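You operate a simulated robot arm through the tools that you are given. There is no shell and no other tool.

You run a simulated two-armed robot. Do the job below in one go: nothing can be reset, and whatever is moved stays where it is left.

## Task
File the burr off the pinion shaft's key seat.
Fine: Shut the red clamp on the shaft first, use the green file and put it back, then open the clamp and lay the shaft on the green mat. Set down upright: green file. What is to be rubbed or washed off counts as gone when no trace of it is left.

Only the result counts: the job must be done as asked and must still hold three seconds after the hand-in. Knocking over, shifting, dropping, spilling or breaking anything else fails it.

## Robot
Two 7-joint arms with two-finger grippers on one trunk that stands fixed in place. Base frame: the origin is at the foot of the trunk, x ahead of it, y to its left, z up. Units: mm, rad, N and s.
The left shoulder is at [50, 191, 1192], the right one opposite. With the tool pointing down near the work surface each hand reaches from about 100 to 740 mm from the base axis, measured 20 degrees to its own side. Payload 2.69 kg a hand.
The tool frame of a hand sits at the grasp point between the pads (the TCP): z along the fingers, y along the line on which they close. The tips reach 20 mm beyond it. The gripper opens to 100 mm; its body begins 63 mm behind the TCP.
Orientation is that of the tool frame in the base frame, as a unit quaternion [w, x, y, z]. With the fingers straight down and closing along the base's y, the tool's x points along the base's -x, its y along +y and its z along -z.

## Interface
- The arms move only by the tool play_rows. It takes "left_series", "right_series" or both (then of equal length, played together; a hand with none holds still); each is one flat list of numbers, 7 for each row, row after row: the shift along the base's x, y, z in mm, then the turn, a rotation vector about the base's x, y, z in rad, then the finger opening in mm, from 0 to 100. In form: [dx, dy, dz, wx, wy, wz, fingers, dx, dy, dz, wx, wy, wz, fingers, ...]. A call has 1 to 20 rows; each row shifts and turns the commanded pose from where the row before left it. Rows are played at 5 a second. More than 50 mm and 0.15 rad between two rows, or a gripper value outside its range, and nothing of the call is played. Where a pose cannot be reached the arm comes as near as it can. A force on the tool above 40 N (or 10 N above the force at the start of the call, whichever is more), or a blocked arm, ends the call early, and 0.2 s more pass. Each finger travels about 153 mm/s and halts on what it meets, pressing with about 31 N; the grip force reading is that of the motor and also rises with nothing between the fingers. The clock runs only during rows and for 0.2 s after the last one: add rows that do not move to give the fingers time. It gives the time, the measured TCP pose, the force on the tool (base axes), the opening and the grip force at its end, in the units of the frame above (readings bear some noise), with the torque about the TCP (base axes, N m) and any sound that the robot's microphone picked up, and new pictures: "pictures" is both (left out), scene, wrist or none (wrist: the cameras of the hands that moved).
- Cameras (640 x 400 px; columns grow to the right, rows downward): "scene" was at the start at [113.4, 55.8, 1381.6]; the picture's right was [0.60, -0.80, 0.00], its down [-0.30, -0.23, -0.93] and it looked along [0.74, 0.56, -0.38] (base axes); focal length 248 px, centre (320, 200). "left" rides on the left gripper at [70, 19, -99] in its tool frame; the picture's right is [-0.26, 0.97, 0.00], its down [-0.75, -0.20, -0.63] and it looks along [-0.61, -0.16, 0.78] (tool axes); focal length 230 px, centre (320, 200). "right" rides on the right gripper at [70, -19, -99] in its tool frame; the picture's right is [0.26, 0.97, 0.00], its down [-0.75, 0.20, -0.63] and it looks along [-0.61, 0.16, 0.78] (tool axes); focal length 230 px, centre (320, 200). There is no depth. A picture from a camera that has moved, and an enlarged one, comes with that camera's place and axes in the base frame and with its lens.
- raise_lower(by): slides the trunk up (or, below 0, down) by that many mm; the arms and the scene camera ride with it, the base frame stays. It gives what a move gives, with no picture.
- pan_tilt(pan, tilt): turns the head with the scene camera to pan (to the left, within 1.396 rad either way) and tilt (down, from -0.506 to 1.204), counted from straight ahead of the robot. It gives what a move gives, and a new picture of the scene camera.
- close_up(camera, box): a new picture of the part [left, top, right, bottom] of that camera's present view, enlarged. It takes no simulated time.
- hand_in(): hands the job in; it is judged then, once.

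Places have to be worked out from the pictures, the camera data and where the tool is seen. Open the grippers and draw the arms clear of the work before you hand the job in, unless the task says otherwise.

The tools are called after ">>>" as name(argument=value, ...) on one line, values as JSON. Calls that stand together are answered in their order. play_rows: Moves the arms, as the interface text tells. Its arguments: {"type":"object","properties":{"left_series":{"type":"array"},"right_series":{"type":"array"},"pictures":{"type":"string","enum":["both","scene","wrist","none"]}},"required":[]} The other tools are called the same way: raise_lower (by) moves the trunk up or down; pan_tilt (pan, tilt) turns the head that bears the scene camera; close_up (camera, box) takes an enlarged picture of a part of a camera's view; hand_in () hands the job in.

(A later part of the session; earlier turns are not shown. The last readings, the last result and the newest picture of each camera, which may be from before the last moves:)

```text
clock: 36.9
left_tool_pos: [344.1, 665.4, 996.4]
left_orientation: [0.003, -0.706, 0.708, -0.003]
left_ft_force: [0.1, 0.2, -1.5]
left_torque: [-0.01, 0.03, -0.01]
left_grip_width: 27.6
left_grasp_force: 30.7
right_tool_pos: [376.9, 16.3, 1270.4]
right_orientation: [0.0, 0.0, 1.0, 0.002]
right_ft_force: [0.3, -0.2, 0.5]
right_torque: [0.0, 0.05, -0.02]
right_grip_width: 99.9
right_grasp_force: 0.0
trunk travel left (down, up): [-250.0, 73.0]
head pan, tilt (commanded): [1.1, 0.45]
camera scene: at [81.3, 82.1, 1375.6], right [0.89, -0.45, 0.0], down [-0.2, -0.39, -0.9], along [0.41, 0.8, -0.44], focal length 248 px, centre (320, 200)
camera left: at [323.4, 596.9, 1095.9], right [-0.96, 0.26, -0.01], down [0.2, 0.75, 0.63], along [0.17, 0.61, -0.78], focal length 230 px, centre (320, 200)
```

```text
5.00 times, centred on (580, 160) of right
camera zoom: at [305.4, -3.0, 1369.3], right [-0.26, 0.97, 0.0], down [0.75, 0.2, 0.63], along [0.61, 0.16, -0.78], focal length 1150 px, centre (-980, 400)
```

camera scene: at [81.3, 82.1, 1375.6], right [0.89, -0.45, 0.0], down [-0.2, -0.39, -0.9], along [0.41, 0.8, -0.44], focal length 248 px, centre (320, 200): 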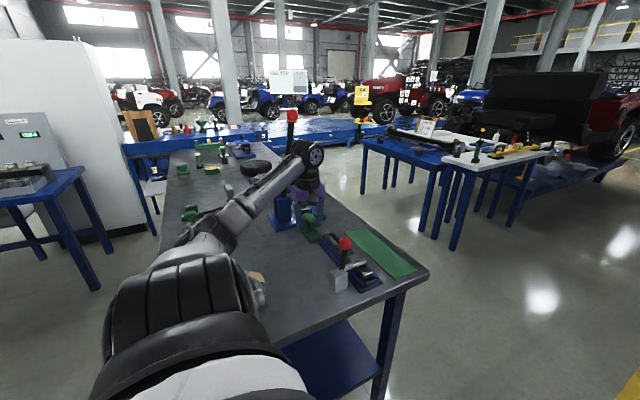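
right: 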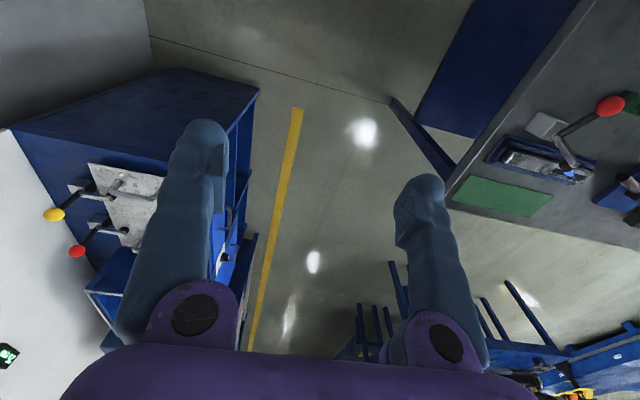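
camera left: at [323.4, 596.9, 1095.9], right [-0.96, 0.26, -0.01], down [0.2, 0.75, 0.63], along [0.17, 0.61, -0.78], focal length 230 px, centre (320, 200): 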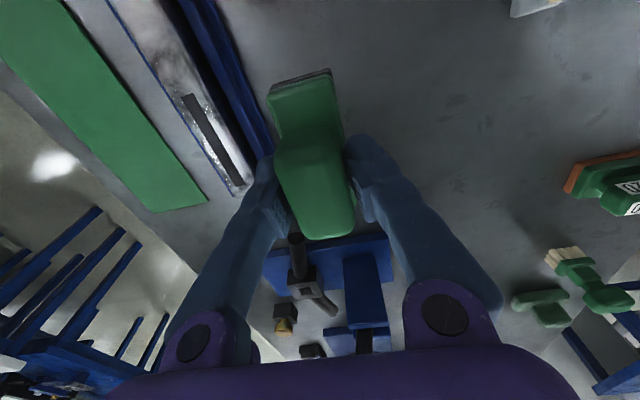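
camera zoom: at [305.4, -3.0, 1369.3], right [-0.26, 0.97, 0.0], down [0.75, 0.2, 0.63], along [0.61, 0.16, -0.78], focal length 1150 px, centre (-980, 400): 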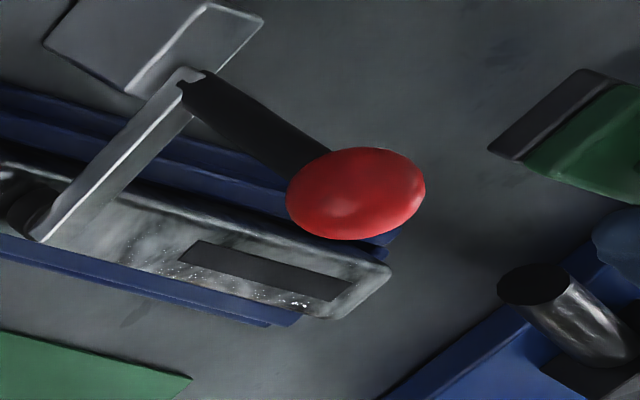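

The blue burr appears gone. I zoom right in to be sure that no trace remains anywhere on the key seat.

>>> close_up(camera="left", box=[165, 80, 255, 200])

>>> close_up(camera="right", box=[560, 160, 615, 195])

>>> close_up(camera="scene", box=[328, 228, 356, 252])

```text
3.33 times, centred on (210, 140) of left
camera zoom: at [323.4, 596.9, 1095.9], right [-0.96, 0.26, -0.01], down [0.2, 0.75, 0.63], along [0.17, 0.61, -0.78], focal length 767 px, centre (687, 400)
```

zoom: 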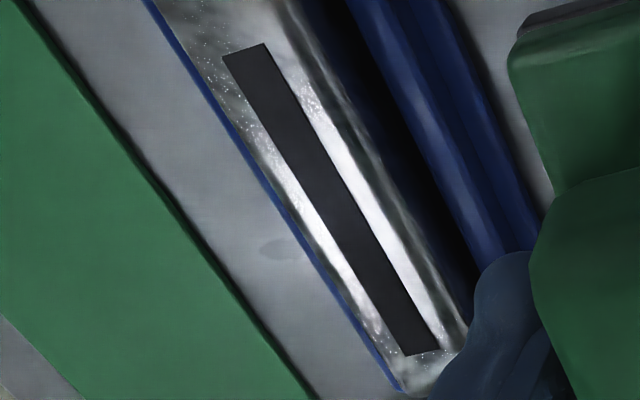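

```text
11.43 times, centred on (588, 178) of right
camera zoom: at [305.4, -3.0, 1369.3], right [-0.26, 0.97, 0.0], down [0.75, 0.2, 0.63], along [0.61, 0.16, -0.78], focal length 2629 px, centre (-2737, 457)
```

zoom: 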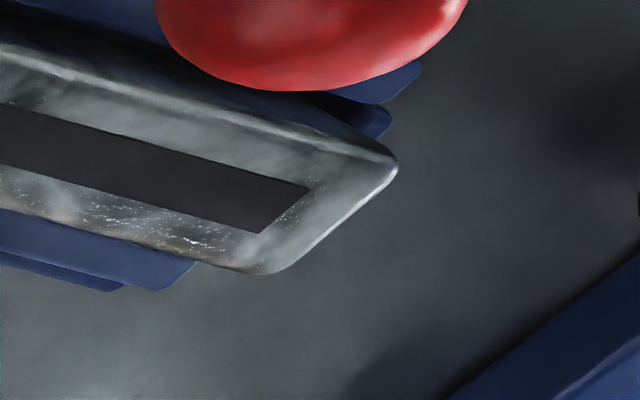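

```text
16.00 times, centred on (342, 240) of scene
camera zoom: at [81.3, 82.1, 1375.6], right [0.89, -0.45, 0.0], down [-0.2, -0.39, -0.9], along [0.41, 0.8, -0.44], focal length 3971 px, centre (-32, -440)
```

zoom: 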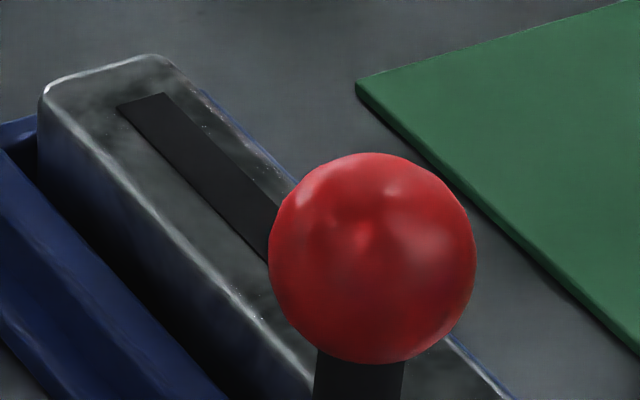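

No trace of blue is left. I now carry the file back to where it stood (TCP about (280.5, 695.5)) and lower it until it touches down.

>>> play_rows(left_series=[-21, 10, -5, 0, 0, 0, 20, -21, 10, -15, 0, 0, 0, 20, -21, 10, -20, 0, 0, 0, 20, 0, 0, -20, 0, 0, 0, 20, 0, 0, -20, 0, 0, 0, 20, 0, 0, -8, 0, 0, 0, 20, 0, 0, 0, 0, 0, 0, 20], pictures="wrist")

>>> close_up(camera="scene", box=[260, 215, 320, 275])

```text
clock: 38.5
left_tool_pos: [278.5, 696.6, 908.0]
left_orientation: [0.003, -0.706, 0.708, -0.003]
left_ft_force: [0.6, -0.5, -2.1]
left_torque: [0.03, 0.0, 0.0]
left_grip_width: 27.8
left_grasp_force: 31.5
right_tool_pos: [375.6, 16.5, 1270.1]
right_orientation: [-0.001, 0.0, 1.0, 0.002]
right_ft_force: [0.4, 0.1, 0.4]
right_torque: [0.03, 0.04, 0.01]
right_grip_width: 99.7
right_grasp_force: 0.0
trunk travel left (down, up): [-250.0, 73.0]
head pan, tilt (commanded): [1.1, 0.45]
camera left: at [259.1, 627.4, 1007.3], right [-0.96, 0.26, -0.01], down [0.2, 0.75, 0.63], along [0.17, 0.61, -0.78], focal length 230 px, centre (320, 200)
```

left: 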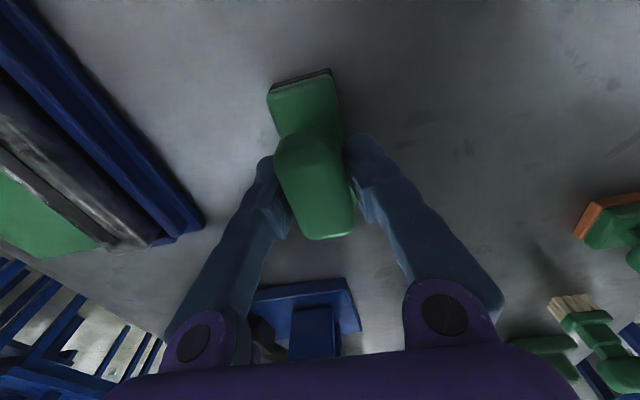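

```text
6.67 times, centred on (290, 245) of scene
camera zoom: at [81.1, 82.0, 1375.7], right [0.89, -0.45, 0.0], down [-0.2, -0.39, -0.9], along [0.41, 0.8, -0.44], focal length 1655 px, centre (520, -100)
```

zoom: 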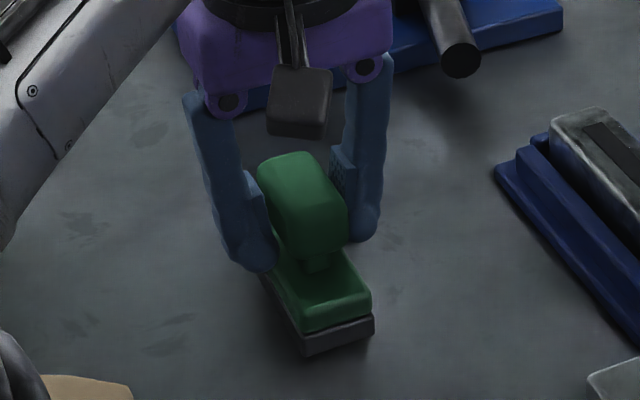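

About 8 mm above the table. I trim the position slightly and lower in 2 mm steps till contact shows.

>>> play_rows(left_series=[1.5, -1, -2, 0, 0, 0, 20, 0, 0, -2, 0, 0, 0, 20, 0, 0, -2, 0, 0, 0, 20, 0, 0, -1, 0, 0, 0, 20, 0, 0, 0, 0, 0, 0, 20], pictures="none")

```text
clock: 39.7
left_tool_pos: [279.7, 694.8, 901.9]
left_orientation: [0.003, -0.706, 0.708, -0.004]
left_ft_force: [-0.2, -0.8, -1.8]
left_torque: [0.02, 0.01, -0.01]
left_grip_width: 27.4
left_grasp_force: 31.1
right_tool_pos: [375.0, 16.1, 1271.2]
right_orientation: [0.0, 0.0, 1.0, 0.0]
right_ft_force: [-0.4, -0.3, 0.2]
right_torque: [0.02, 0.02, 0.01]
right_grip_width: 99.9
right_grasp_force: 0.0
trunk travel left (down, up): [-250.0, 73.0]
head pan, tilt (commanded): [1.1, 0.45]
```

Not touching yet; I continue down in 1 mm steps.

>>> play_rows(left_series=[0, 0, -1, 0, 0, 0, 20, 0, 0, -1, 0, 0, 0, 20, 0, 0, -0.7, 0, 0, 0, 20, 0, 0, 0, 0, 0, 0, 20], pictures="none")

```text
clock: 40.7
left_tool_pos: [281.0, 695.1, 899.6]
left_orientation: [0.003, -0.705, 0.709, -0.003]
left_ft_force: [2.2, -0.8, 5.0]
left_torque: [-0.1, 0.0, -0.02]
left_grip_width: 27.6
left_grasp_force: 31.5
right_tool_pos: [375.1, 14.3, 1270.6]
right_orientation: [0.001, 0.0, 1.0, 0.001]
right_ft_force: [-0.3, 0.0, -0.9]
right_torque: [0.01, 0.03, -0.01]
right_grip_width: 99.9
right_grasp_force: 0.1
trunk travel left (down, up): [-250.0, 73.0]
head pan, tilt (commanded): [1.1, 0.45]
```

Touched down at the same height as before (5 N). I open the fingers and check the file stays upright, then rise.

>>> play_rows(left_series=[0, 0, 0, 0, 0, 0, 35, 0, 0, 0, 0, 0, 0, 60, 0, 0, 0, 0, 0, 0, 64, 0, 0, 15, 0, 0, 0, 64, 0, 0, 25, 0, 0, 0, 64, 0, 0, 35, 0, 0, 0, 64, 0, 0, 35, 0, 0, 0, 64, 0, 0, 0, 0, 0, 0, 64], pictures="both")

>>> close_up(camera="scene", box=[260, 205, 400, 295])

```text
clock: 42.5
left_tool_pos: [280.0, 696.0, 1006.0]
left_orientation: [0.002, -0.705, 0.709, -0.004]
left_ft_force: [0.3, 0.2, -0.1]
left_torque: [-0.04, -0.03, -0.02]
left_grip_width: 63.9
left_grasp_force: 0.3
right_tool_pos: [376.9, 15.4, 1270.0]
right_orientation: [-0.001, -0.001, 1.0, 0.001]
right_ft_force: [0.0, -0.1, -1.0]
right_torque: [0.0, -0.02, -0.02]
right_grip_width: 99.6
right_grasp_force: 0.2
trunk travel left (down, up): [-250.0, 73.0]
head pan, tilt (commanded): [1.1, 0.45]
camera scene: at [81.2, 82.2, 1375.6], right [0.89, -0.45, 0.0], down [-0.2, -0.39, -0.9], along [0.41, 0.8, -0.44], focal length 248 px, centre (320, 200)
camera left: at [261.1, 627.1, 1105.7], right [-0.96, 0.26, -0.01], down [0.2, 0.75, 0.63], along [0.17, 0.61, -0.78], focal length 230 px, centre (320, 200)
```

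scene: 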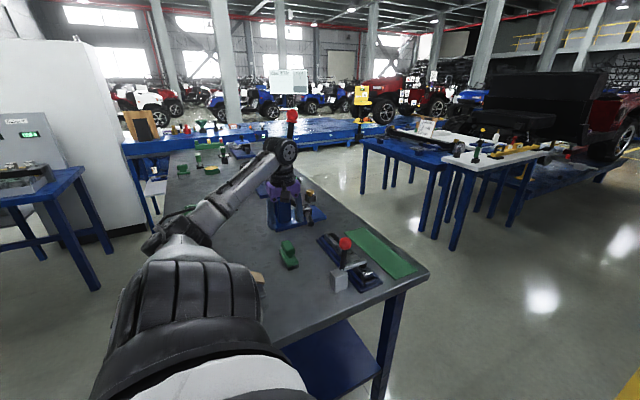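
left: 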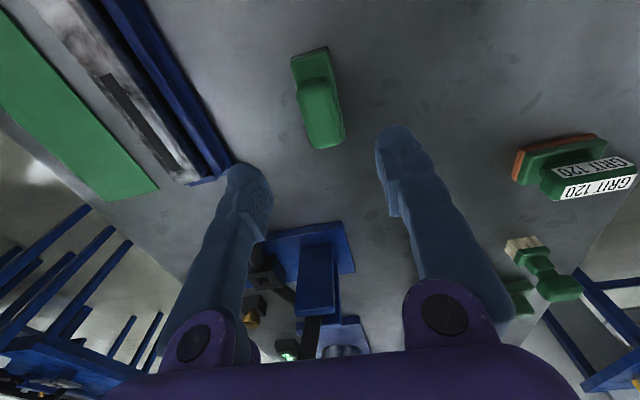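

```text
4.44 times, centred on (330, 250) of scene
camera zoom: at [81.2, 82.2, 1375.6], right [0.89, -0.45, 0.0], down [-0.2, -0.39, -0.9], along [0.41, 0.8, -0.44], focal length 1103 px, centre (276, -22)
```

zoom: 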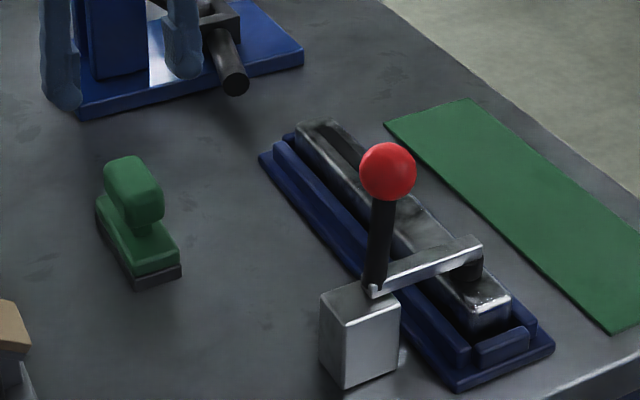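

The file stands upright where it was. Next I turn the hand back to closing along y and move to a spot behind (−x of) the knob, to approach it sideways.

>>> play_rows(left_series=[0, 0, 20, 0, 0, 0, 80, 1, -15.5, 1, 0, 0, -0.14, 80, 1, -15.5, 1, 0, 0, -0.14, 80, 1, -15.5, 1, 0, 0, -0.14, 80, 1, -15.5, 1, 0, 0, -0.14, 80, 1, -15.5, 1, 0, 0, -0.14, 80, 1, -15.5, 1, 0, 0, -0.14, 80, 1, -15.5, 0, 0, 0, -0.14, 80, 1, -15.5, 0, 0, 0, -0.14, 80, 1, -15.5, 0, 0, 0, -0.14, 80, 1, -15.5, 0, 0, 0, -0.14, 80, 1, -15, 0, 0, 0, -0.14, 80, 0, 0, 0, 0, 0, -0.03, 80], pictures="both")

```text
clock: 45.3
left_tool_pos: [290.1, 526.4, 1034.0]
left_orientation: [-0.001, 0.002, 1.0, -0.004]
left_ft_force: [0.3, 0.9, -0.5]
left_torque: [0.02, 0.02, -0.02]
left_grip_width: 79.7
left_grasp_force: 0.0
right_tool_pos: [376.8, 15.6, 1271.0]
right_orientation: [0.0, 0.0, 1.0, 0.001]
right_ft_force: [0.7, 0.0, -0.5]
right_torque: [-0.03, 0.03, 0.0]
right_grip_width: 100.0
right_grasp_force: 0.1
trunk travel left (down, up): [-250.0, 73.0]
head pan, tilt (commanded): [1.1, 0.45]
camera scene: at [81.0, 81.9, 1375.7], right [0.89, -0.45, 0.0], down [-0.2, -0.39, -0.9], along [0.41, 0.8, -0.44], focal length 248 px, centre (320, 200)
camera left: at [222.1, 546.8, 1133.5], right [0.26, 0.96, -0.01], down [0.75, -0.2, 0.63], along [0.61, -0.17, -0.78], focal length 230 px, centre (320, 200)
```

scene: 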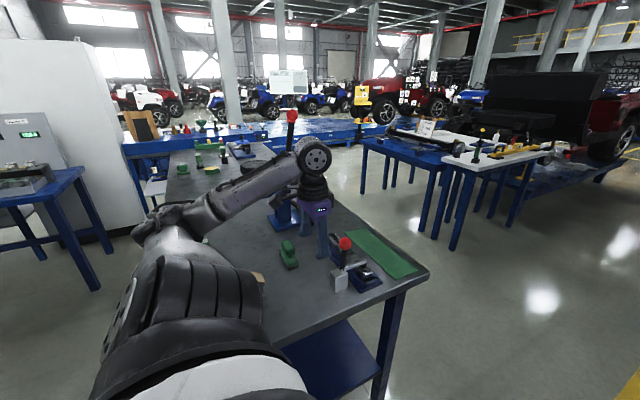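
left: 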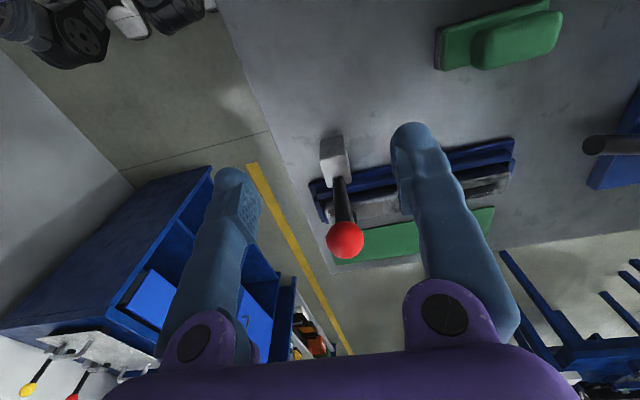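

The knob is at about (380, 527, 996). I lower to that height behind it and slide forward so the fingers straddle it.

>>> play_rows(left_series=[0, 0.5, -20, 0, 0, 0, 80, 0, 0, -18, 0, 0, 0, 80, 20, 0, 0, 0, 0, 0, 80, 25, 0, 0, 0, 0, 0, 80, 25, 0, 0, 0, 0, 0, 80, 20, 0, 0, 0, 0, 0, 80, 0, 0, 0, 0, 0, 0, 80], pictures="both")

```text
clock: 46.9
left_tool_pos: [381.0, 528.5, 994.1]
left_orientation: [-0.001, 0.001, 1.0, -0.004]
left_ft_force: [-0.3, -1.2, -0.3]
left_torque: [0.04, -0.02, -0.01]
left_grip_width: 80.0
left_grasp_force: 0.1
right_tool_pos: [377.3, 16.1, 1270.0]
right_orientation: [0.0, 0.0, 1.0, 0.002]
right_ft_force: [-0.2, -0.1, 0.5]
right_torque: [-0.03, 0.0, -0.02]
right_grip_width: 99.7
right_grasp_force: 0.2
trunk travel left (down, up): [-250.0, 73.0]
head pan, tilt (commanded): [1.1, 0.45]
camera scene: at [81.0, 82.1, 1375.6], right [0.89, -0.45, 0.0], down [-0.2, -0.39, -0.9], along [0.41, 0.8, -0.44], focal length 248 px, centre (320, 200)
camera left: at [311.5, 548.2, 1093.4], right [0.26, 0.97, -0.01], down [0.75, -0.2, 0.63], along [0.61, -0.17, -0.78], focal length 230 px, centre (320, 200)
```

scene: 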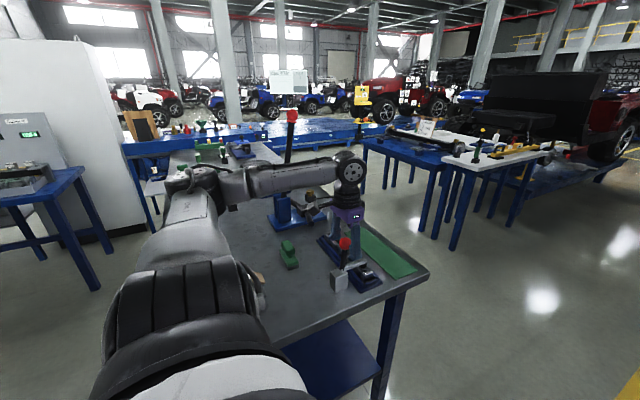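
left: 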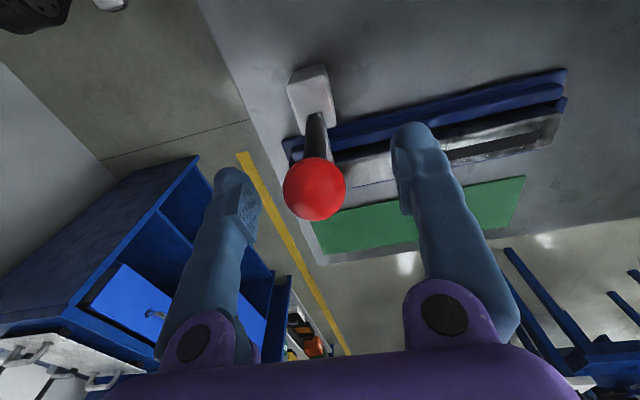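

The knob is centred except about 3 mm toward −y. I shift, grip it and begin swinging the lever back along the refined arc (pivot ≈ (367, 912), radius ≈ 84).

>>> play_rows(left_series=[0, -3, 0, 0, 0, 0, 60, 0, 0, 0, 0, 0, 0, 25, 0, 0, 0, 0, 0, 0, 25, 0, 0, 0, 0, 0, 0, 25, -4.3, 0, 0.6, 0, 0, 0, 25, -4.4, 0, 0.4, 0, 0, 0, 25], pictures="wrist")

```text
clock: 48.3
left_tool_pos: [374.5, 524.0, 994.0]
left_orientation: [0.0, 0.001, 1.0, -0.006]
left_ft_force: [18.2, 3.8, -11.9]
left_torque: [-0.06, -1.25, 0.01]
left_grip_width: 27.0
left_grasp_force: 45.2
right_tool_pos: [377.8, 17.5, 1268.8]
right_orientation: [-0.001, 0.001, 1.0, 0.0]
right_ft_force: [-1.0, -0.4, 0.2]
right_torque: [0.0, 0.02, -0.01]
right_grip_width: 100.3
right_grasp_force: 0.0
trunk travel left (down, up): [-250.0, 73.0]
head pan, tilt (commanded): [1.1, 0.45]
camera left: at [305.8, 545.5, 1093.6], right [0.26, 0.97, -0.01], down [0.75, -0.2, 0.63], along [0.61, -0.17, -0.78], focal length 230 px, centre (320, 200)
```

left: 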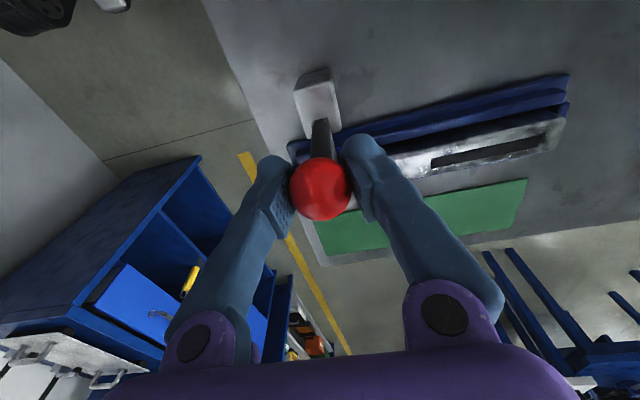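

The lever is moving with it (about 20 N). I continue along the arc.

>>> play_rows(left_series=[-4.4, 0, -0.8, 0, 0, 0, 25, -4.4, 0, -0.3, 0, 0, 0, 25, -4.4, 0, -0.4, 0, 0, 0, 25, -4.3, 0, -0.5, 0, 0, 0, 25, -4.3, 0, -0.8, 0, 0, 0, 25, -4.3, 0, -0.9, 0, 0, 0, 25], pictures="wrist")

```text
clock: 49.7
left_tool_pos: [348.4, 525.0, 992.0]
left_orientation: [0.001, 0.003, 1.0, -0.005]
left_ft_force: [19.2, 8.8, -9.1]
left_torque: [-0.06, -1.27, 0.05]
left_grip_width: 26.3
left_grasp_force: 45.3
right_tool_pos: [379.0, 17.8, 1269.6]
right_orientation: [-0.001, -0.001, 1.0, 0.0]
right_ft_force: [-0.7, -0.6, -0.5]
right_torque: [-0.02, 0.0, 0.01]
right_grip_width: 100.2
right_grasp_force: 0.1
trunk travel left (down, up): [-250.0, 73.0]
head pan, tilt (commanded): [1.1, 0.45]
camera left: at [279.2, 545.4, 1091.0], right [0.26, 0.97, -0.01], down [0.75, -0.2, 0.63], along [0.61, -0.17, -0.78], focal length 230 px, centre (320, 200)
```

left: 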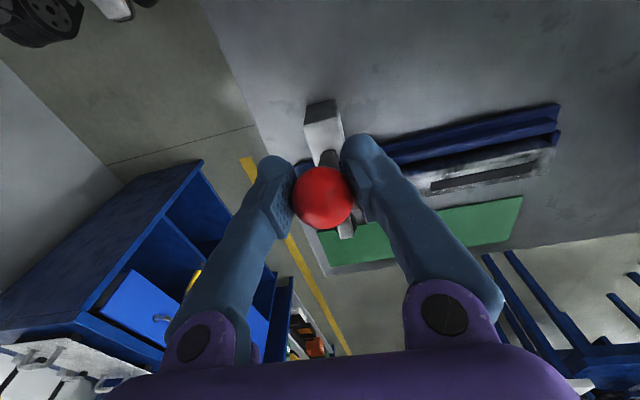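

The clamp arm is lifting off. I keep following the arc downwards on the far side.

>>> play_rows(left_series=[-4.2, 0, -1.2, 0, 0, 0, 25, -4.2, 0, -1.5, 0, 0, 0, 25, -4, 0, -1.6, 0, 0, 0, 25, -4, 0, -1.8, 0, 0, 0, 25, -3.8, 0, -2.1, 0, 0, 0, 25, -3.8, 0, -2.2, 0, 0, 0, 25, -3.6, 0, -2.5, 0, 0, 0, 25, -3.6, 0, -2.6, 0, 0, 0, 25], pictures="wrist")

```text
clock: 51.5
left_tool_pos: [315.0, 523.5, 976.7]
left_orientation: [-0.001, 0.002, 1.0, -0.004]
left_ft_force: [-0.6, 6.3, -0.3]
left_torque: [-0.05, -0.01, 0.07]
left_grip_width: 28.5
left_grasp_force: 2.5
right_tool_pos: [376.2, 15.3, 1269.7]
right_orientation: [0.001, 0.001, 1.0, 0.0]
right_ft_force: [-0.4, 0.1, -0.3]
right_torque: [-0.01, 0.02, 0.03]
right_grip_width: 100.1
right_grasp_force: 0.1
trunk travel left (down, up): [-250.0, 73.0]
head pan, tilt (commanded): [1.1, 0.45]
camera left: at [245.7, 543.9, 1076.8], right [0.26, 0.97, -0.01], down [0.75, -0.2, 0.63], along [0.6, -0.17, -0.78], focal length 230 px, centre (320, 200)
```

left: 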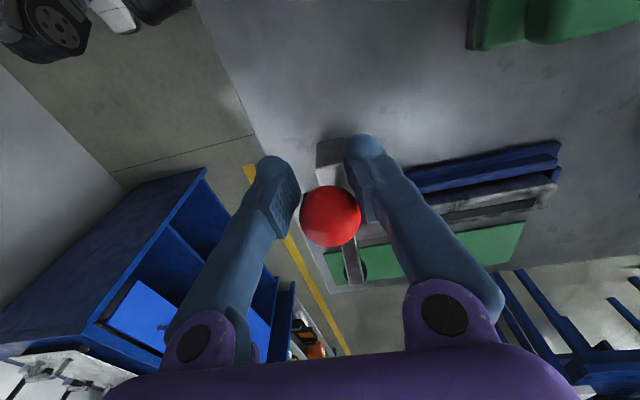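

The knob slipped toward +x out of the pads; it is now near (329, 527, 985). I open, recentre on it and regrip.

>>> play_rows(left_series=[0, 0, 0, 0, 0, 0, 60, 0, 0, 0, 0, 0, 0, 60, 7, 2, 4.5, 0, 0, 0, 60, 7, 1.5, 4.5, 0, 0, 0, 60, 0, 0, 0, 0, 0, 0, 60], pictures="wrist")

```text
clock: 52.7
left_tool_pos: [328.6, 528.5, 985.9]
left_orientation: [-0.001, 0.002, 1.0, -0.004]
left_ft_force: [0.3, 0.9, 0.0]
left_torque: [-0.01, -0.04, 0.02]
left_grip_width: 60.1
left_grasp_force: 0.0
right_tool_pos: [374.9, 15.8, 1271.8]
right_orientation: [0.001, -0.001, 1.0, 0.001]
right_ft_force: [0.6, 0.4, 0.2]
right_torque: [-0.02, 0.03, -0.05]
right_grip_width: 100.2
right_grasp_force: 0.0
trunk travel left (down, up): [-250.0, 73.0]
head pan, tilt (commanded): [1.1, 0.45]
camera left: at [259.4, 548.0, 1086.3], right [0.26, 0.97, -0.01], down [0.75, -0.2, 0.63], along [0.61, -0.17, -0.78], focal length 230 px, centre (320, 200)
```

left: 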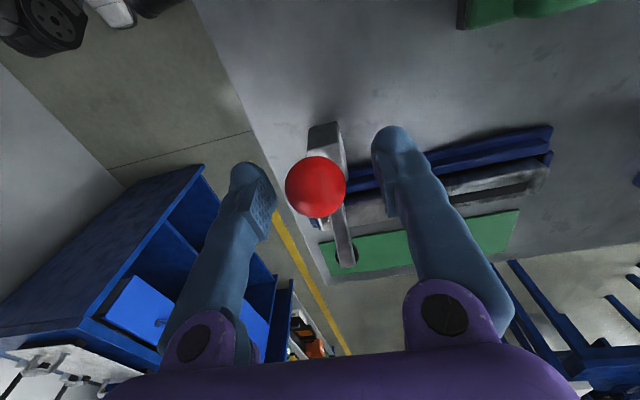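

Knob recentred. I close on it firmly and continue the arc downwards.

>>> play_rows(left_series=[0, -2, 0, 0, 0, 0, 60, 0, 0, 0, 0, 0, 0, 20, 0, 0, 0, 0, 0, 0, 15, 0, 0, 0, 0, 0, 0, 15, -3.8, 0, -2.1, 0, 0, 0, 15, -3.7, 0, -2.2, 0, 0, 0, 15, -3.5, 0, -2.6, 0, 0, 0, 15, -3.5, 0, -2.6, 0, 0, 0, 15], pictures="wrist")

```text
clock: 54.5
left_tool_pos: [317.8, 525.0, 977.6]
left_orientation: [0.001, 0.002, 1.0, -0.005]
left_ft_force: [19.7, -5.2, -2.7]
left_torque: [-0.04, -1.19, 0.04]
left_grip_width: 26.6
left_grasp_force: 44.7
right_tool_pos: [378.9, 15.7, 1268.9]
right_orientation: [-0.001, 0.0, 1.0, 0.002]
right_ft_force: [0.3, -0.2, 0.1]
right_torque: [0.03, -0.02, 0.03]
right_grip_width: 100.1
right_grasp_force: 0.1
trunk travel left (down, up): [-250.0, 73.0]
head pan, tilt (commanded): [1.1, 0.45]
camera left: at [247.9, 545.2, 1076.6], right [0.26, 0.97, -0.01], down [0.75, -0.2, 0.63], along [0.61, -0.17, -0.77], focal length 230 px, centre (320, 200)
```

left: 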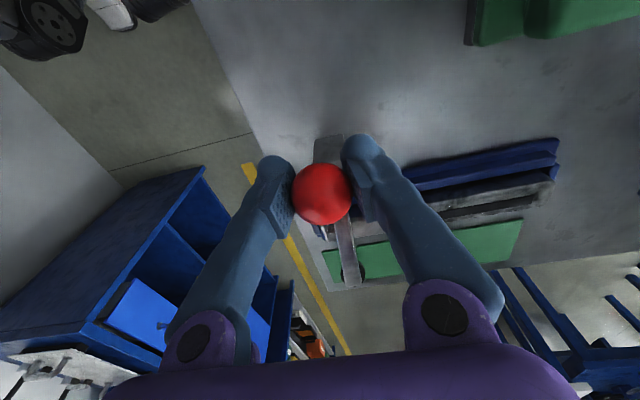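

It tracks well. I continue a bit further down the arc.

>>> play_rows(left_series=[-3.2, 0, -2.9, 0, 0, 0, 15, -3.2, 0, -2.9, 0, 0, 0, 15, -2.9, 0, -3.2, 0, 0, 0, 15, -2.9, 0, -3.3, 0, 0, 0, 15], pictures="wrist")

```text
clock: 55.5
left_tool_pos: [304.1, 524.6, 965.8]
left_orientation: [0.0, 0.002, 1.0, -0.003]
left_ft_force: [18.0, -2.7, 3.8]
left_torque: [0.0, -1.27, -0.01]
left_grip_width: 25.4
left_grasp_force: 45.2
right_tool_pos: [376.9, 15.7, 1269.3]
right_orientation: [0.0, 0.001, 1.0, 0.001]
right_ft_force: [-0.8, 0.3, -0.2]
right_torque: [0.02, -0.02, 0.04]
right_grip_width: 100.4
right_grasp_force: 0.1
trunk travel left (down, up): [-250.0, 73.0]
head pan, tilt (commanded): [1.1, 0.45]
camera left: at [234.8, 545.1, 1064.8], right [0.26, 0.97, -0.01], down [0.75, -0.2, 0.63], along [0.61, -0.17, -0.78], focal length 230 px, centre (320, 200)
```

left: 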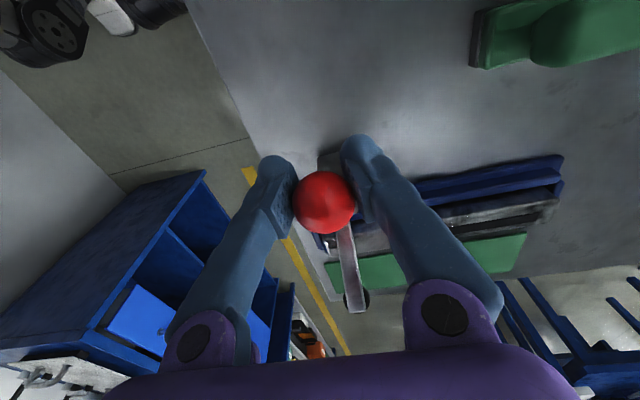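

The knob is starting to slip again, so I recentre once more and finish the swing to the fully open position.

>>> play_rows(left_series=[0, 0, 0, 0, 0, 0, 50, 0, 0, 0, 0, 0, 0, 50, 6, 0.5, 4.5, 0, 0, 0, 50, 0, 0, 0, 0, 0, 0, 15, 0, 0, 0, 0, 0, 0, 15, 0, 0, 0, 0, 0, 0, 15, -3.1, 0, -3, 0, 0, 0, 15, -3, 0, -3.1, 0, 0, 0, 15, -2.9, 0, -3.2, 0, 0, 0, 15, -2.7, 0, -3.3, 0, 0, 0, 15], pictures="wrist")

```text
clock: 57.7
left_tool_pos: [298.7, 525.2, 957.4]
left_orientation: [0.001, 0.001, 1.0, -0.004]
left_ft_force: [18.9, -4.7, 2.9]
left_torque: [0.01, -1.2, 0.07]
left_grip_width: 25.8
left_grasp_force: 44.9
right_tool_pos: [378.0, 15.1, 1269.7]
right_orientation: [0.0, 0.0, 1.0, 0.002]
right_ft_force: [-0.1, 0.8, -0.5]
right_torque: [0.01, 0.03, 0.02]
right_grip_width: 100.0
right_grasp_force: 0.1
trunk travel left (down, up): [-250.0, 73.0]
head pan, tilt (commanded): [1.1, 0.45]
camera left: at [229.2, 545.0, 1056.8], right [0.26, 0.97, -0.01], down [0.75, -0.2, 0.63], along [0.61, -0.17, -0.77], focal length 230 px, centre (320, 200)
```

left: 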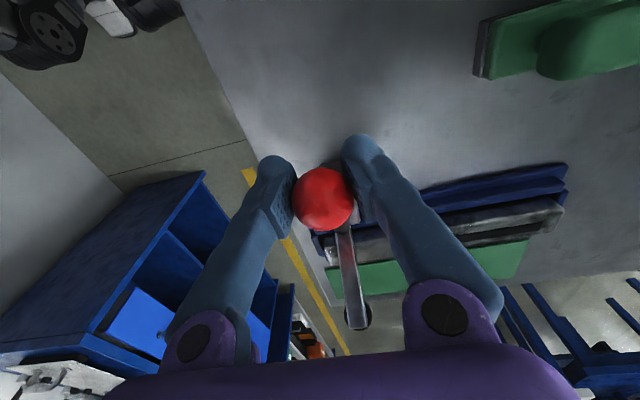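

Nearly at the original open position. A few more small steps to reach it.

>>> play_rows(left_series=[-2.5, 0, -3.3, 0, 0, 0, 15, -2.5, 0, -3.4, 0, 0, 0, 15, -2.4, 0, -3.5, 0, 0, 0, 15, 0, 0, 0, 0, 0, 0, 15], pictures="wrist")

>>> close_up(camera="right", box=[480, 60, 640, 180])

```text
clock: 58.7
left_tool_pos: [291.1, 525.0, 946.5]
left_orientation: [-0.001, 0.002, 1.0, -0.003]
left_ft_force: [17.8, -4.0, 4.0]
left_torque: [0.05, -1.22, 0.08]
left_grip_width: 24.7
left_grasp_force: 44.9
right_tool_pos: [378.0, 14.3, 1270.4]
right_orientation: [0.001, -0.001, 1.0, 0.002]
right_ft_force: [-0.1, 0.1, -0.7]
right_torque: [0.02, -0.01, -0.01]
right_grip_width: 100.1
right_grasp_force: 0.0
trunk travel left (down, up): [-250.0, 73.0]
head pan, tilt (commanded): [1.1, 0.45]
camera left: at [221.8, 545.1, 1045.9], right [0.26, 0.97, -0.01], down [0.75, -0.2, 0.63], along [0.61, -0.17, -0.78], focal length 230 px, centre (320, 200)
```

left: 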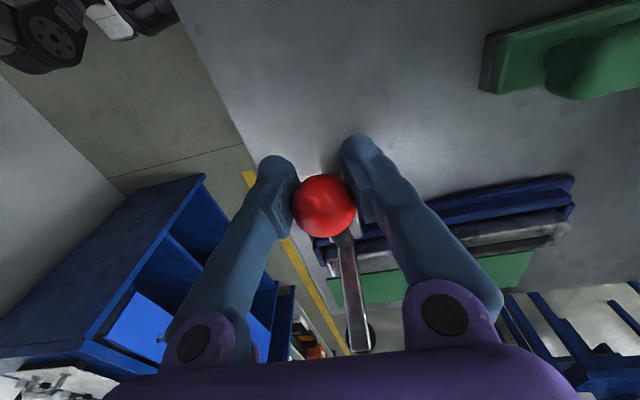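

```text
3.33 times, centred on (560, 120) of right
camera zoom: at [306.9, -4.3, 1368.9], right [-0.26, 0.97, 0.0], down [0.75, 0.2, 0.63], along [0.61, 0.16, -0.78], focal length 767 px, centre (-480, 467)
```

zoom: 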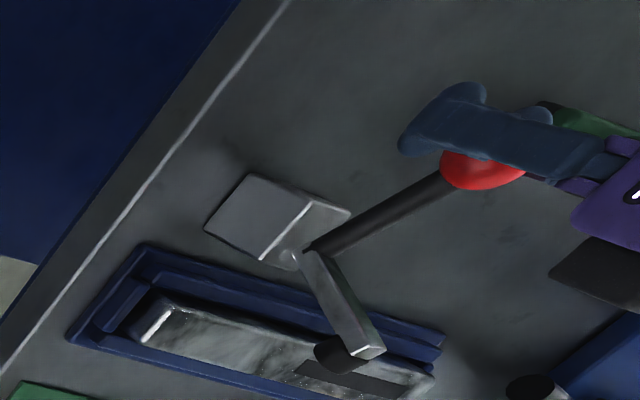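

The lever is back near its starting pose. I recentre once more and push on gently to make sure it is fully open.

>>> play_rows(left_series=[0, 0, 0, 0, 0, 0, 50, 0, 0, 0, 0, 0, 0, 50, 5, 0.5, 4.5, 0, 0, 0, 50, 0, 0, 0, 0, 0, 0, 15, 0, 0, 0, 0, 0, 0, 15, 0, 0, 0, 0, 0, 0, 15, -2.2, 0, -3.5, 0, 0, 0, 15, -2.1, 0, -3.6, 0, 0, 0, 15, -2, 0, -3.7, 0, 0, 0, 15, 0, 0, 0, 0, 0, 0, 15], pictures="wrist")

>>> close_up(camera="right", box=[480, 60, 640, 180])

```text
clock: 60.9
left_tool_pos: [290.4, 525.1, 941.0]
left_orientation: [0.001, 0.002, 1.0, -0.001]
left_ft_force: [20.2, -6.9, 21.7]
left_torque: [-0.02, -0.24, 0.02]
left_grip_width: 24.4
left_grasp_force: 44.8
right_tool_pos: [378.7, 13.9, 1270.7]
right_orientation: [0.0, 0.0, 1.0, 0.002]
right_ft_force: [0.1, 0.2, 0.2]
right_torque: [0.03, -0.01, 0.03]
right_grip_width: 99.9
right_grasp_force: 0.1
trunk travel left (down, up): [-250.0, 73.0]
head pan, tilt (commanded): [1.1, 0.45]
camera left: at [220.3, 544.7, 1041.5], right [0.26, 0.97, 0.0], down [0.75, -0.2, 0.63], along [0.61, -0.17, -0.77], focal length 230 px, centre (320, 200)
```

left: 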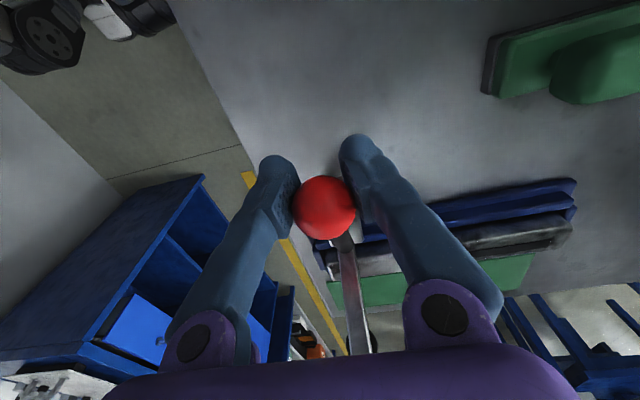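

```text
3.33 times, centred on (560, 120) of right
camera zoom: at [306.3, -6.2, 1369.2], right [-0.26, 0.97, 0.0], down [0.75, 0.2, 0.63], along [0.61, 0.17, -0.78], focal length 767 px, centre (-480, 467)
```

zoom: 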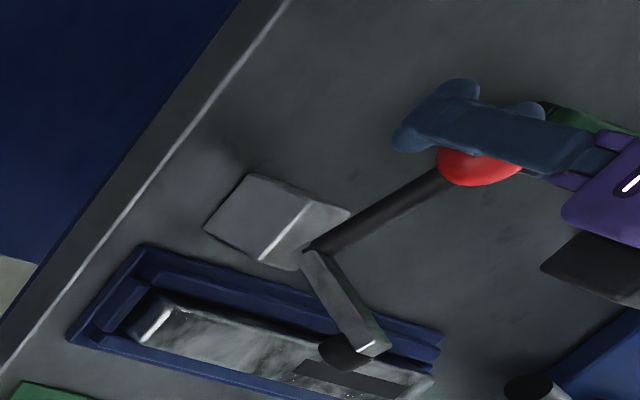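

A firm stop is felt in both directions, so the clamp is fully open. I release the knob and rise.

>>> play_rows(left_series=[2, 0, 3, 0, 0, 0, 50, 0, 0, 0, 0, 0, 0, 70, 0, 0, 0, 0, 0, 0, 70, 0, 0, 20, 0, 0, 0, 70, -4, 0, 40, 0, 0, 0, 70, -4, 0, 40, 0, 0, 0, 70, 0, 0, 30, 0, 0, 0, 70, 0, 0, 0, 0, 0, 0, 70], pictures="both")

>>> close_up(camera="scene", box=[290, 220, 430, 310])

>>> close_up(camera="right", box=[480, 100, 620, 220])

```text
clock: 62.7
left_tool_pos: [279.5, 527.1, 1072.2]
left_orientation: [-0.001, 0.001, 1.0, -0.004]
left_ft_force: [0.7, -0.7, -0.4]
left_torque: [0.04, 0.0, -0.02]
left_grip_width: 70.1
left_grasp_force: 0.0
right_tool_pos: [375.9, 15.3, 1271.2]
right_orientation: [0.0, 0.001, 1.0, 0.0]
right_ft_force: [-0.3, 0.4, 0.1]
right_torque: [0.03, -0.01, 0.0]
right_grip_width: 100.3
right_grasp_force: 0.0
trunk travel left (down, up): [-250.0, 73.0]
head pan, tilt (commanded): [1.1, 0.45]
camera scene: at [81.0, 82.0, 1375.6], right [0.89, -0.45, 0.0], down [-0.2, -0.39, -0.9], along [0.41, 0.8, -0.44], focal length 248 px, centre (320, 200)
camera left: at [212.8, 547.2, 1172.2], right [0.26, 0.97, -0.01], down [0.75, -0.2, 0.63], along [0.61, -0.17, -0.78], focal length 230 px, centre (320, 200)
```

scene: 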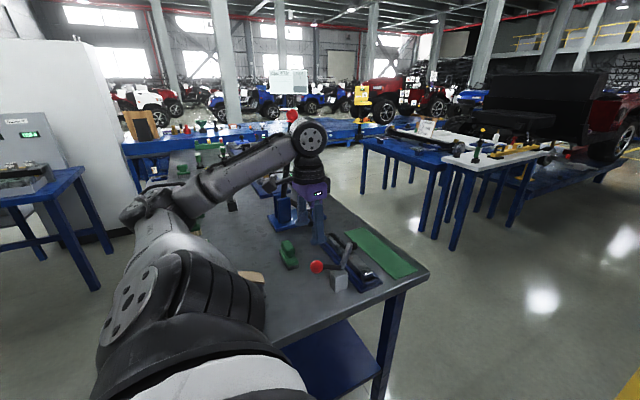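
left: 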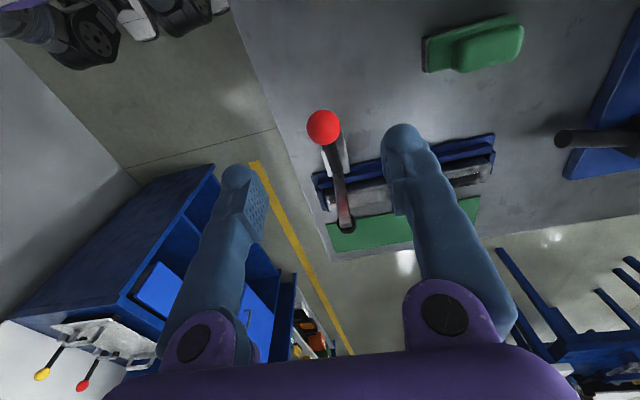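

```text
4.44 times, centred on (360, 265) of scene
camera zoom: at [81.0, 82.0, 1375.6], right [0.89, -0.45, 0.0], down [-0.2, -0.39, -0.9], along [0.41, 0.8, -0.44], focal length 1103 px, centre (142, -89)
```

zoom: 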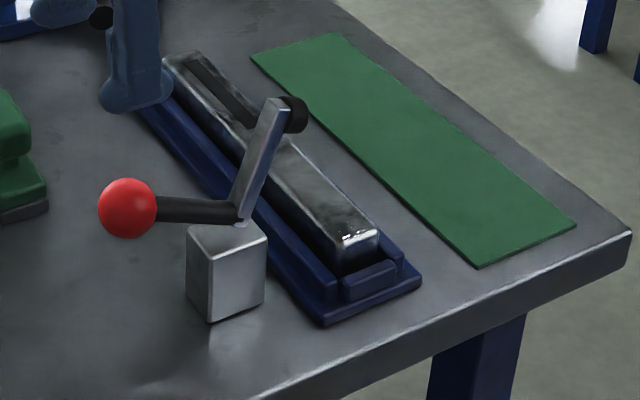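

```text
3.33 times, centred on (550, 160) of right
camera zoom: at [305.2, -3.1, 1369.4], right [-0.26, 0.97, 0.0], down [0.75, 0.2, 0.63], along [0.61, 0.16, -0.78], focal length 767 px, centre (-447, 333)
```

zoom: 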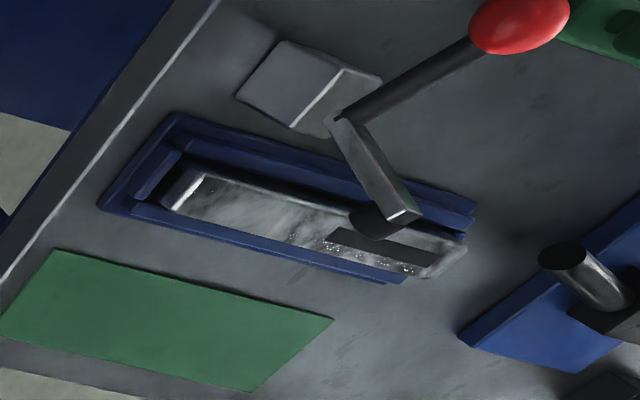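

The clamp stands open as at the start. I zoom in on the shaft and cradle to see how much of the shaft's sides is exposed for gripping.

>>> close_up(camera="scene", box=[345, 250, 390, 295])

>>> close_up(camera="scene", box=[315, 225, 360, 265])

>>> close_up(camera="right", box=[495, 130, 560, 180])

```text
8.89 times, centred on (368, 272) of scene
camera zoom: at [81.0, 82.0, 1375.6], right [0.89, -0.45, 0.0], down [-0.2, -0.39, -0.9], along [0.41, 0.8, -0.44], focal length 2206 px, centre (-102, -444)
```

zoom: 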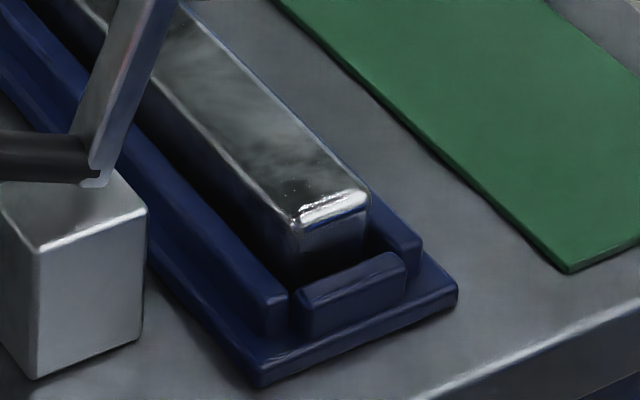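

```text
10.00 times, centred on (338, 245) of scene
camera zoom: at [81.0, 82.0, 1375.6], right [0.89, -0.45, 0.0], down [-0.2, -0.39, -0.9], along [0.41, 0.8, -0.44], focal length 2482 px, centre (145, -250)
```

zoom: 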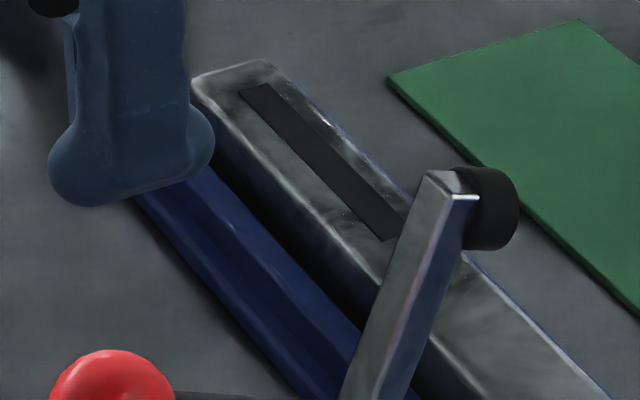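

```text
8.00 times, centred on (528, 155) of right
camera zoom: at [305.2, -3.1, 1369.4], right [-0.26, 0.97, 0.0], down [0.75, 0.2, 0.63], along [0.61, 0.16, -0.78], focal length 1841 px, centre (-1340, 560)
```

zoom: 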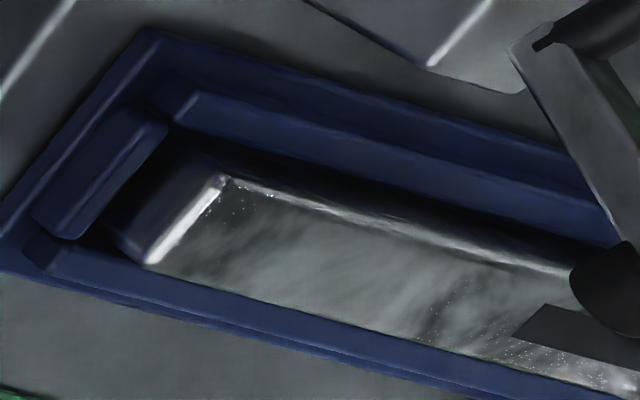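

The shaft runs along y from 495 to 730 at x ≈ 444.5, with about 17 mm standing above the rails; the mat spans x 527–615, y 472–752. I rotate the hand +90° and test how far out it can reach before committing to the grip.

>>> play_rows(left_series=[15, 9, 0, 0, 0, 0.14, 80, 15, 9, 0, 0, 0, 0.14, 80, 15, 9, 0, 0, 0, 0.14, 80, 15, 9, 0, 0, 0, 0.14, 80, 15, 9, 0, 0, 0, 0.14, 80, 15, 9, 0, 0, 0, 0.14, 80, 15, 9, 0, 0, 0, 0.14, 80, 15, 9, 0, 0, 0, 0.14, 80, 15, 9, 0, 0, 0, 0.14, 80, 15, 9, 0, 0, 0, 0.14, 80, 15, 9, 0, 0, 0, 0.14, 80, 0, 0, 0, 0, 0, 0.03, 80], pictures="scene")

```text
clock: 65.3
left_tool_pos: [446.5, 624.0, 1073.5]
left_orientation: [0.002, -0.707, 0.708, -0.004]
left_ft_force: [-0.3, 0.2, 0.5]
left_torque: [0.02, -0.03, -0.02]
left_grip_width: 79.9
left_grasp_force: 0.0
right_tool_pos: [375.2, 15.8, 1271.1]
right_orientation: [0.001, 0.0, 1.0, 0.001]
right_ft_force: [-0.4, -0.1, -0.2]
right_torque: [0.0, -0.02, 0.02]
right_grip_width: 100.0
right_grasp_force: 0.1
trunk travel left (down, up): [-250.0, 73.0]
head pan, tilt (commanded): [1.1, 0.45]
camera scene: at [80.8, 81.9, 1375.7], right [0.89, -0.45, 0.0], down [-0.2, -0.39, -0.9], along [0.41, 0.8, -0.44], focal length 248 px, centre (320, 200)
```

scene: 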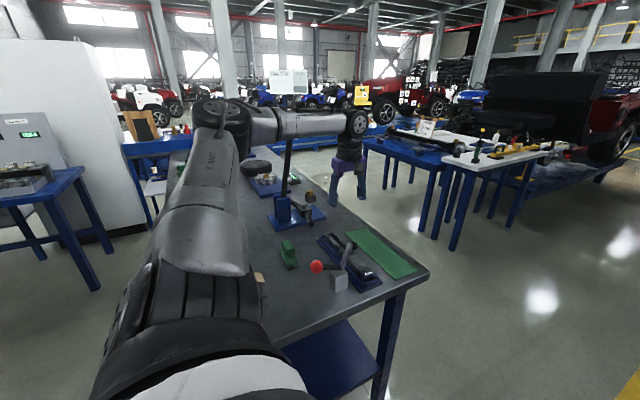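

The posture looks fine with the forearm clear of the press. I test the reach over the mat: to about (571, 620, 955).

>>> play_rows(left_series=[25, -1, -15, 0, 0, 0, 80, 25, -1, -15, 0, 0, 0, 80, 25, -1, -15, 0, 0, 0, 80, 25, -1, -15, 0, 0, 0, 80, 25, 0, -20, 0, 0, 0, 80, 0, 0, -20, 0, 0, 0, 80, 0, 0, -18, 0, 0, 0, 80, 0, 0, 0, 0, 0, 0, 80], pictures="both")

```text
clock: 67.1
left_tool_pos: [558.2, 615.4, 960.8]
left_orientation: [0.003, -0.706, 0.708, -0.005]
left_ft_force: [-0.3, 0.6, 0.3]
left_torque: [-0.03, -0.02, 0.02]
left_grip_width: 80.1
left_grasp_force: 0.1
left hand out of reach, approached as far as the arm can: row 5, 6, 7
right_tool_pos: [375.6, 15.4, 1270.6]
right_orientation: [0.001, 0.001, 1.0, 0.0]
right_ft_force: [-0.2, -0.1, -0.1]
right_torque: [-0.04, -0.03, 0.02]
right_grip_width: 100.2
right_grasp_force: 0.0
trunk travel left (down, up): [-250.0, 73.0]
head pan, tilt (commanded): [1.1, 0.45]
camera scene: at [80.5, 82.5, 1375.7], right [0.89, -0.45, 0.0], down [-0.2, -0.39, -0.9], along [0.41, 0.8, -0.44], focal length 248 px, centre (320, 200)
camera left: at [538.0, 546.4, 1060.9], right [-0.96, 0.26, -0.01], down [0.2, 0.75, 0.63], along [0.17, 0.61, -0.78], focal length 230 px, centre (320, 200)
```

scene: 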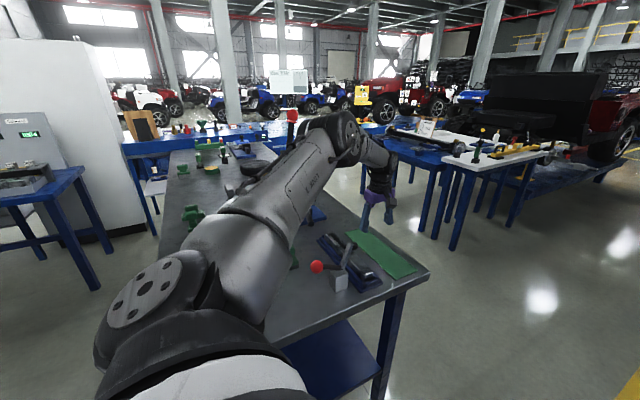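
left: 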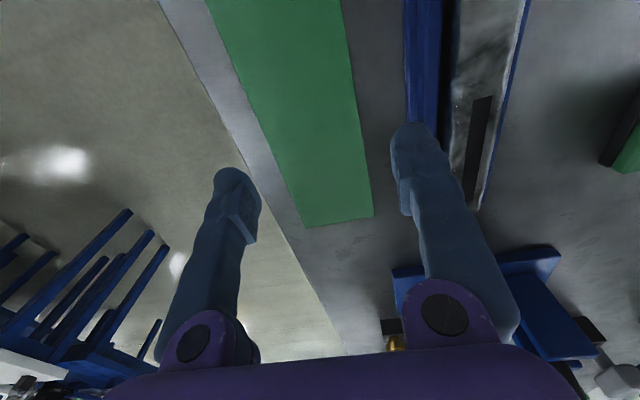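

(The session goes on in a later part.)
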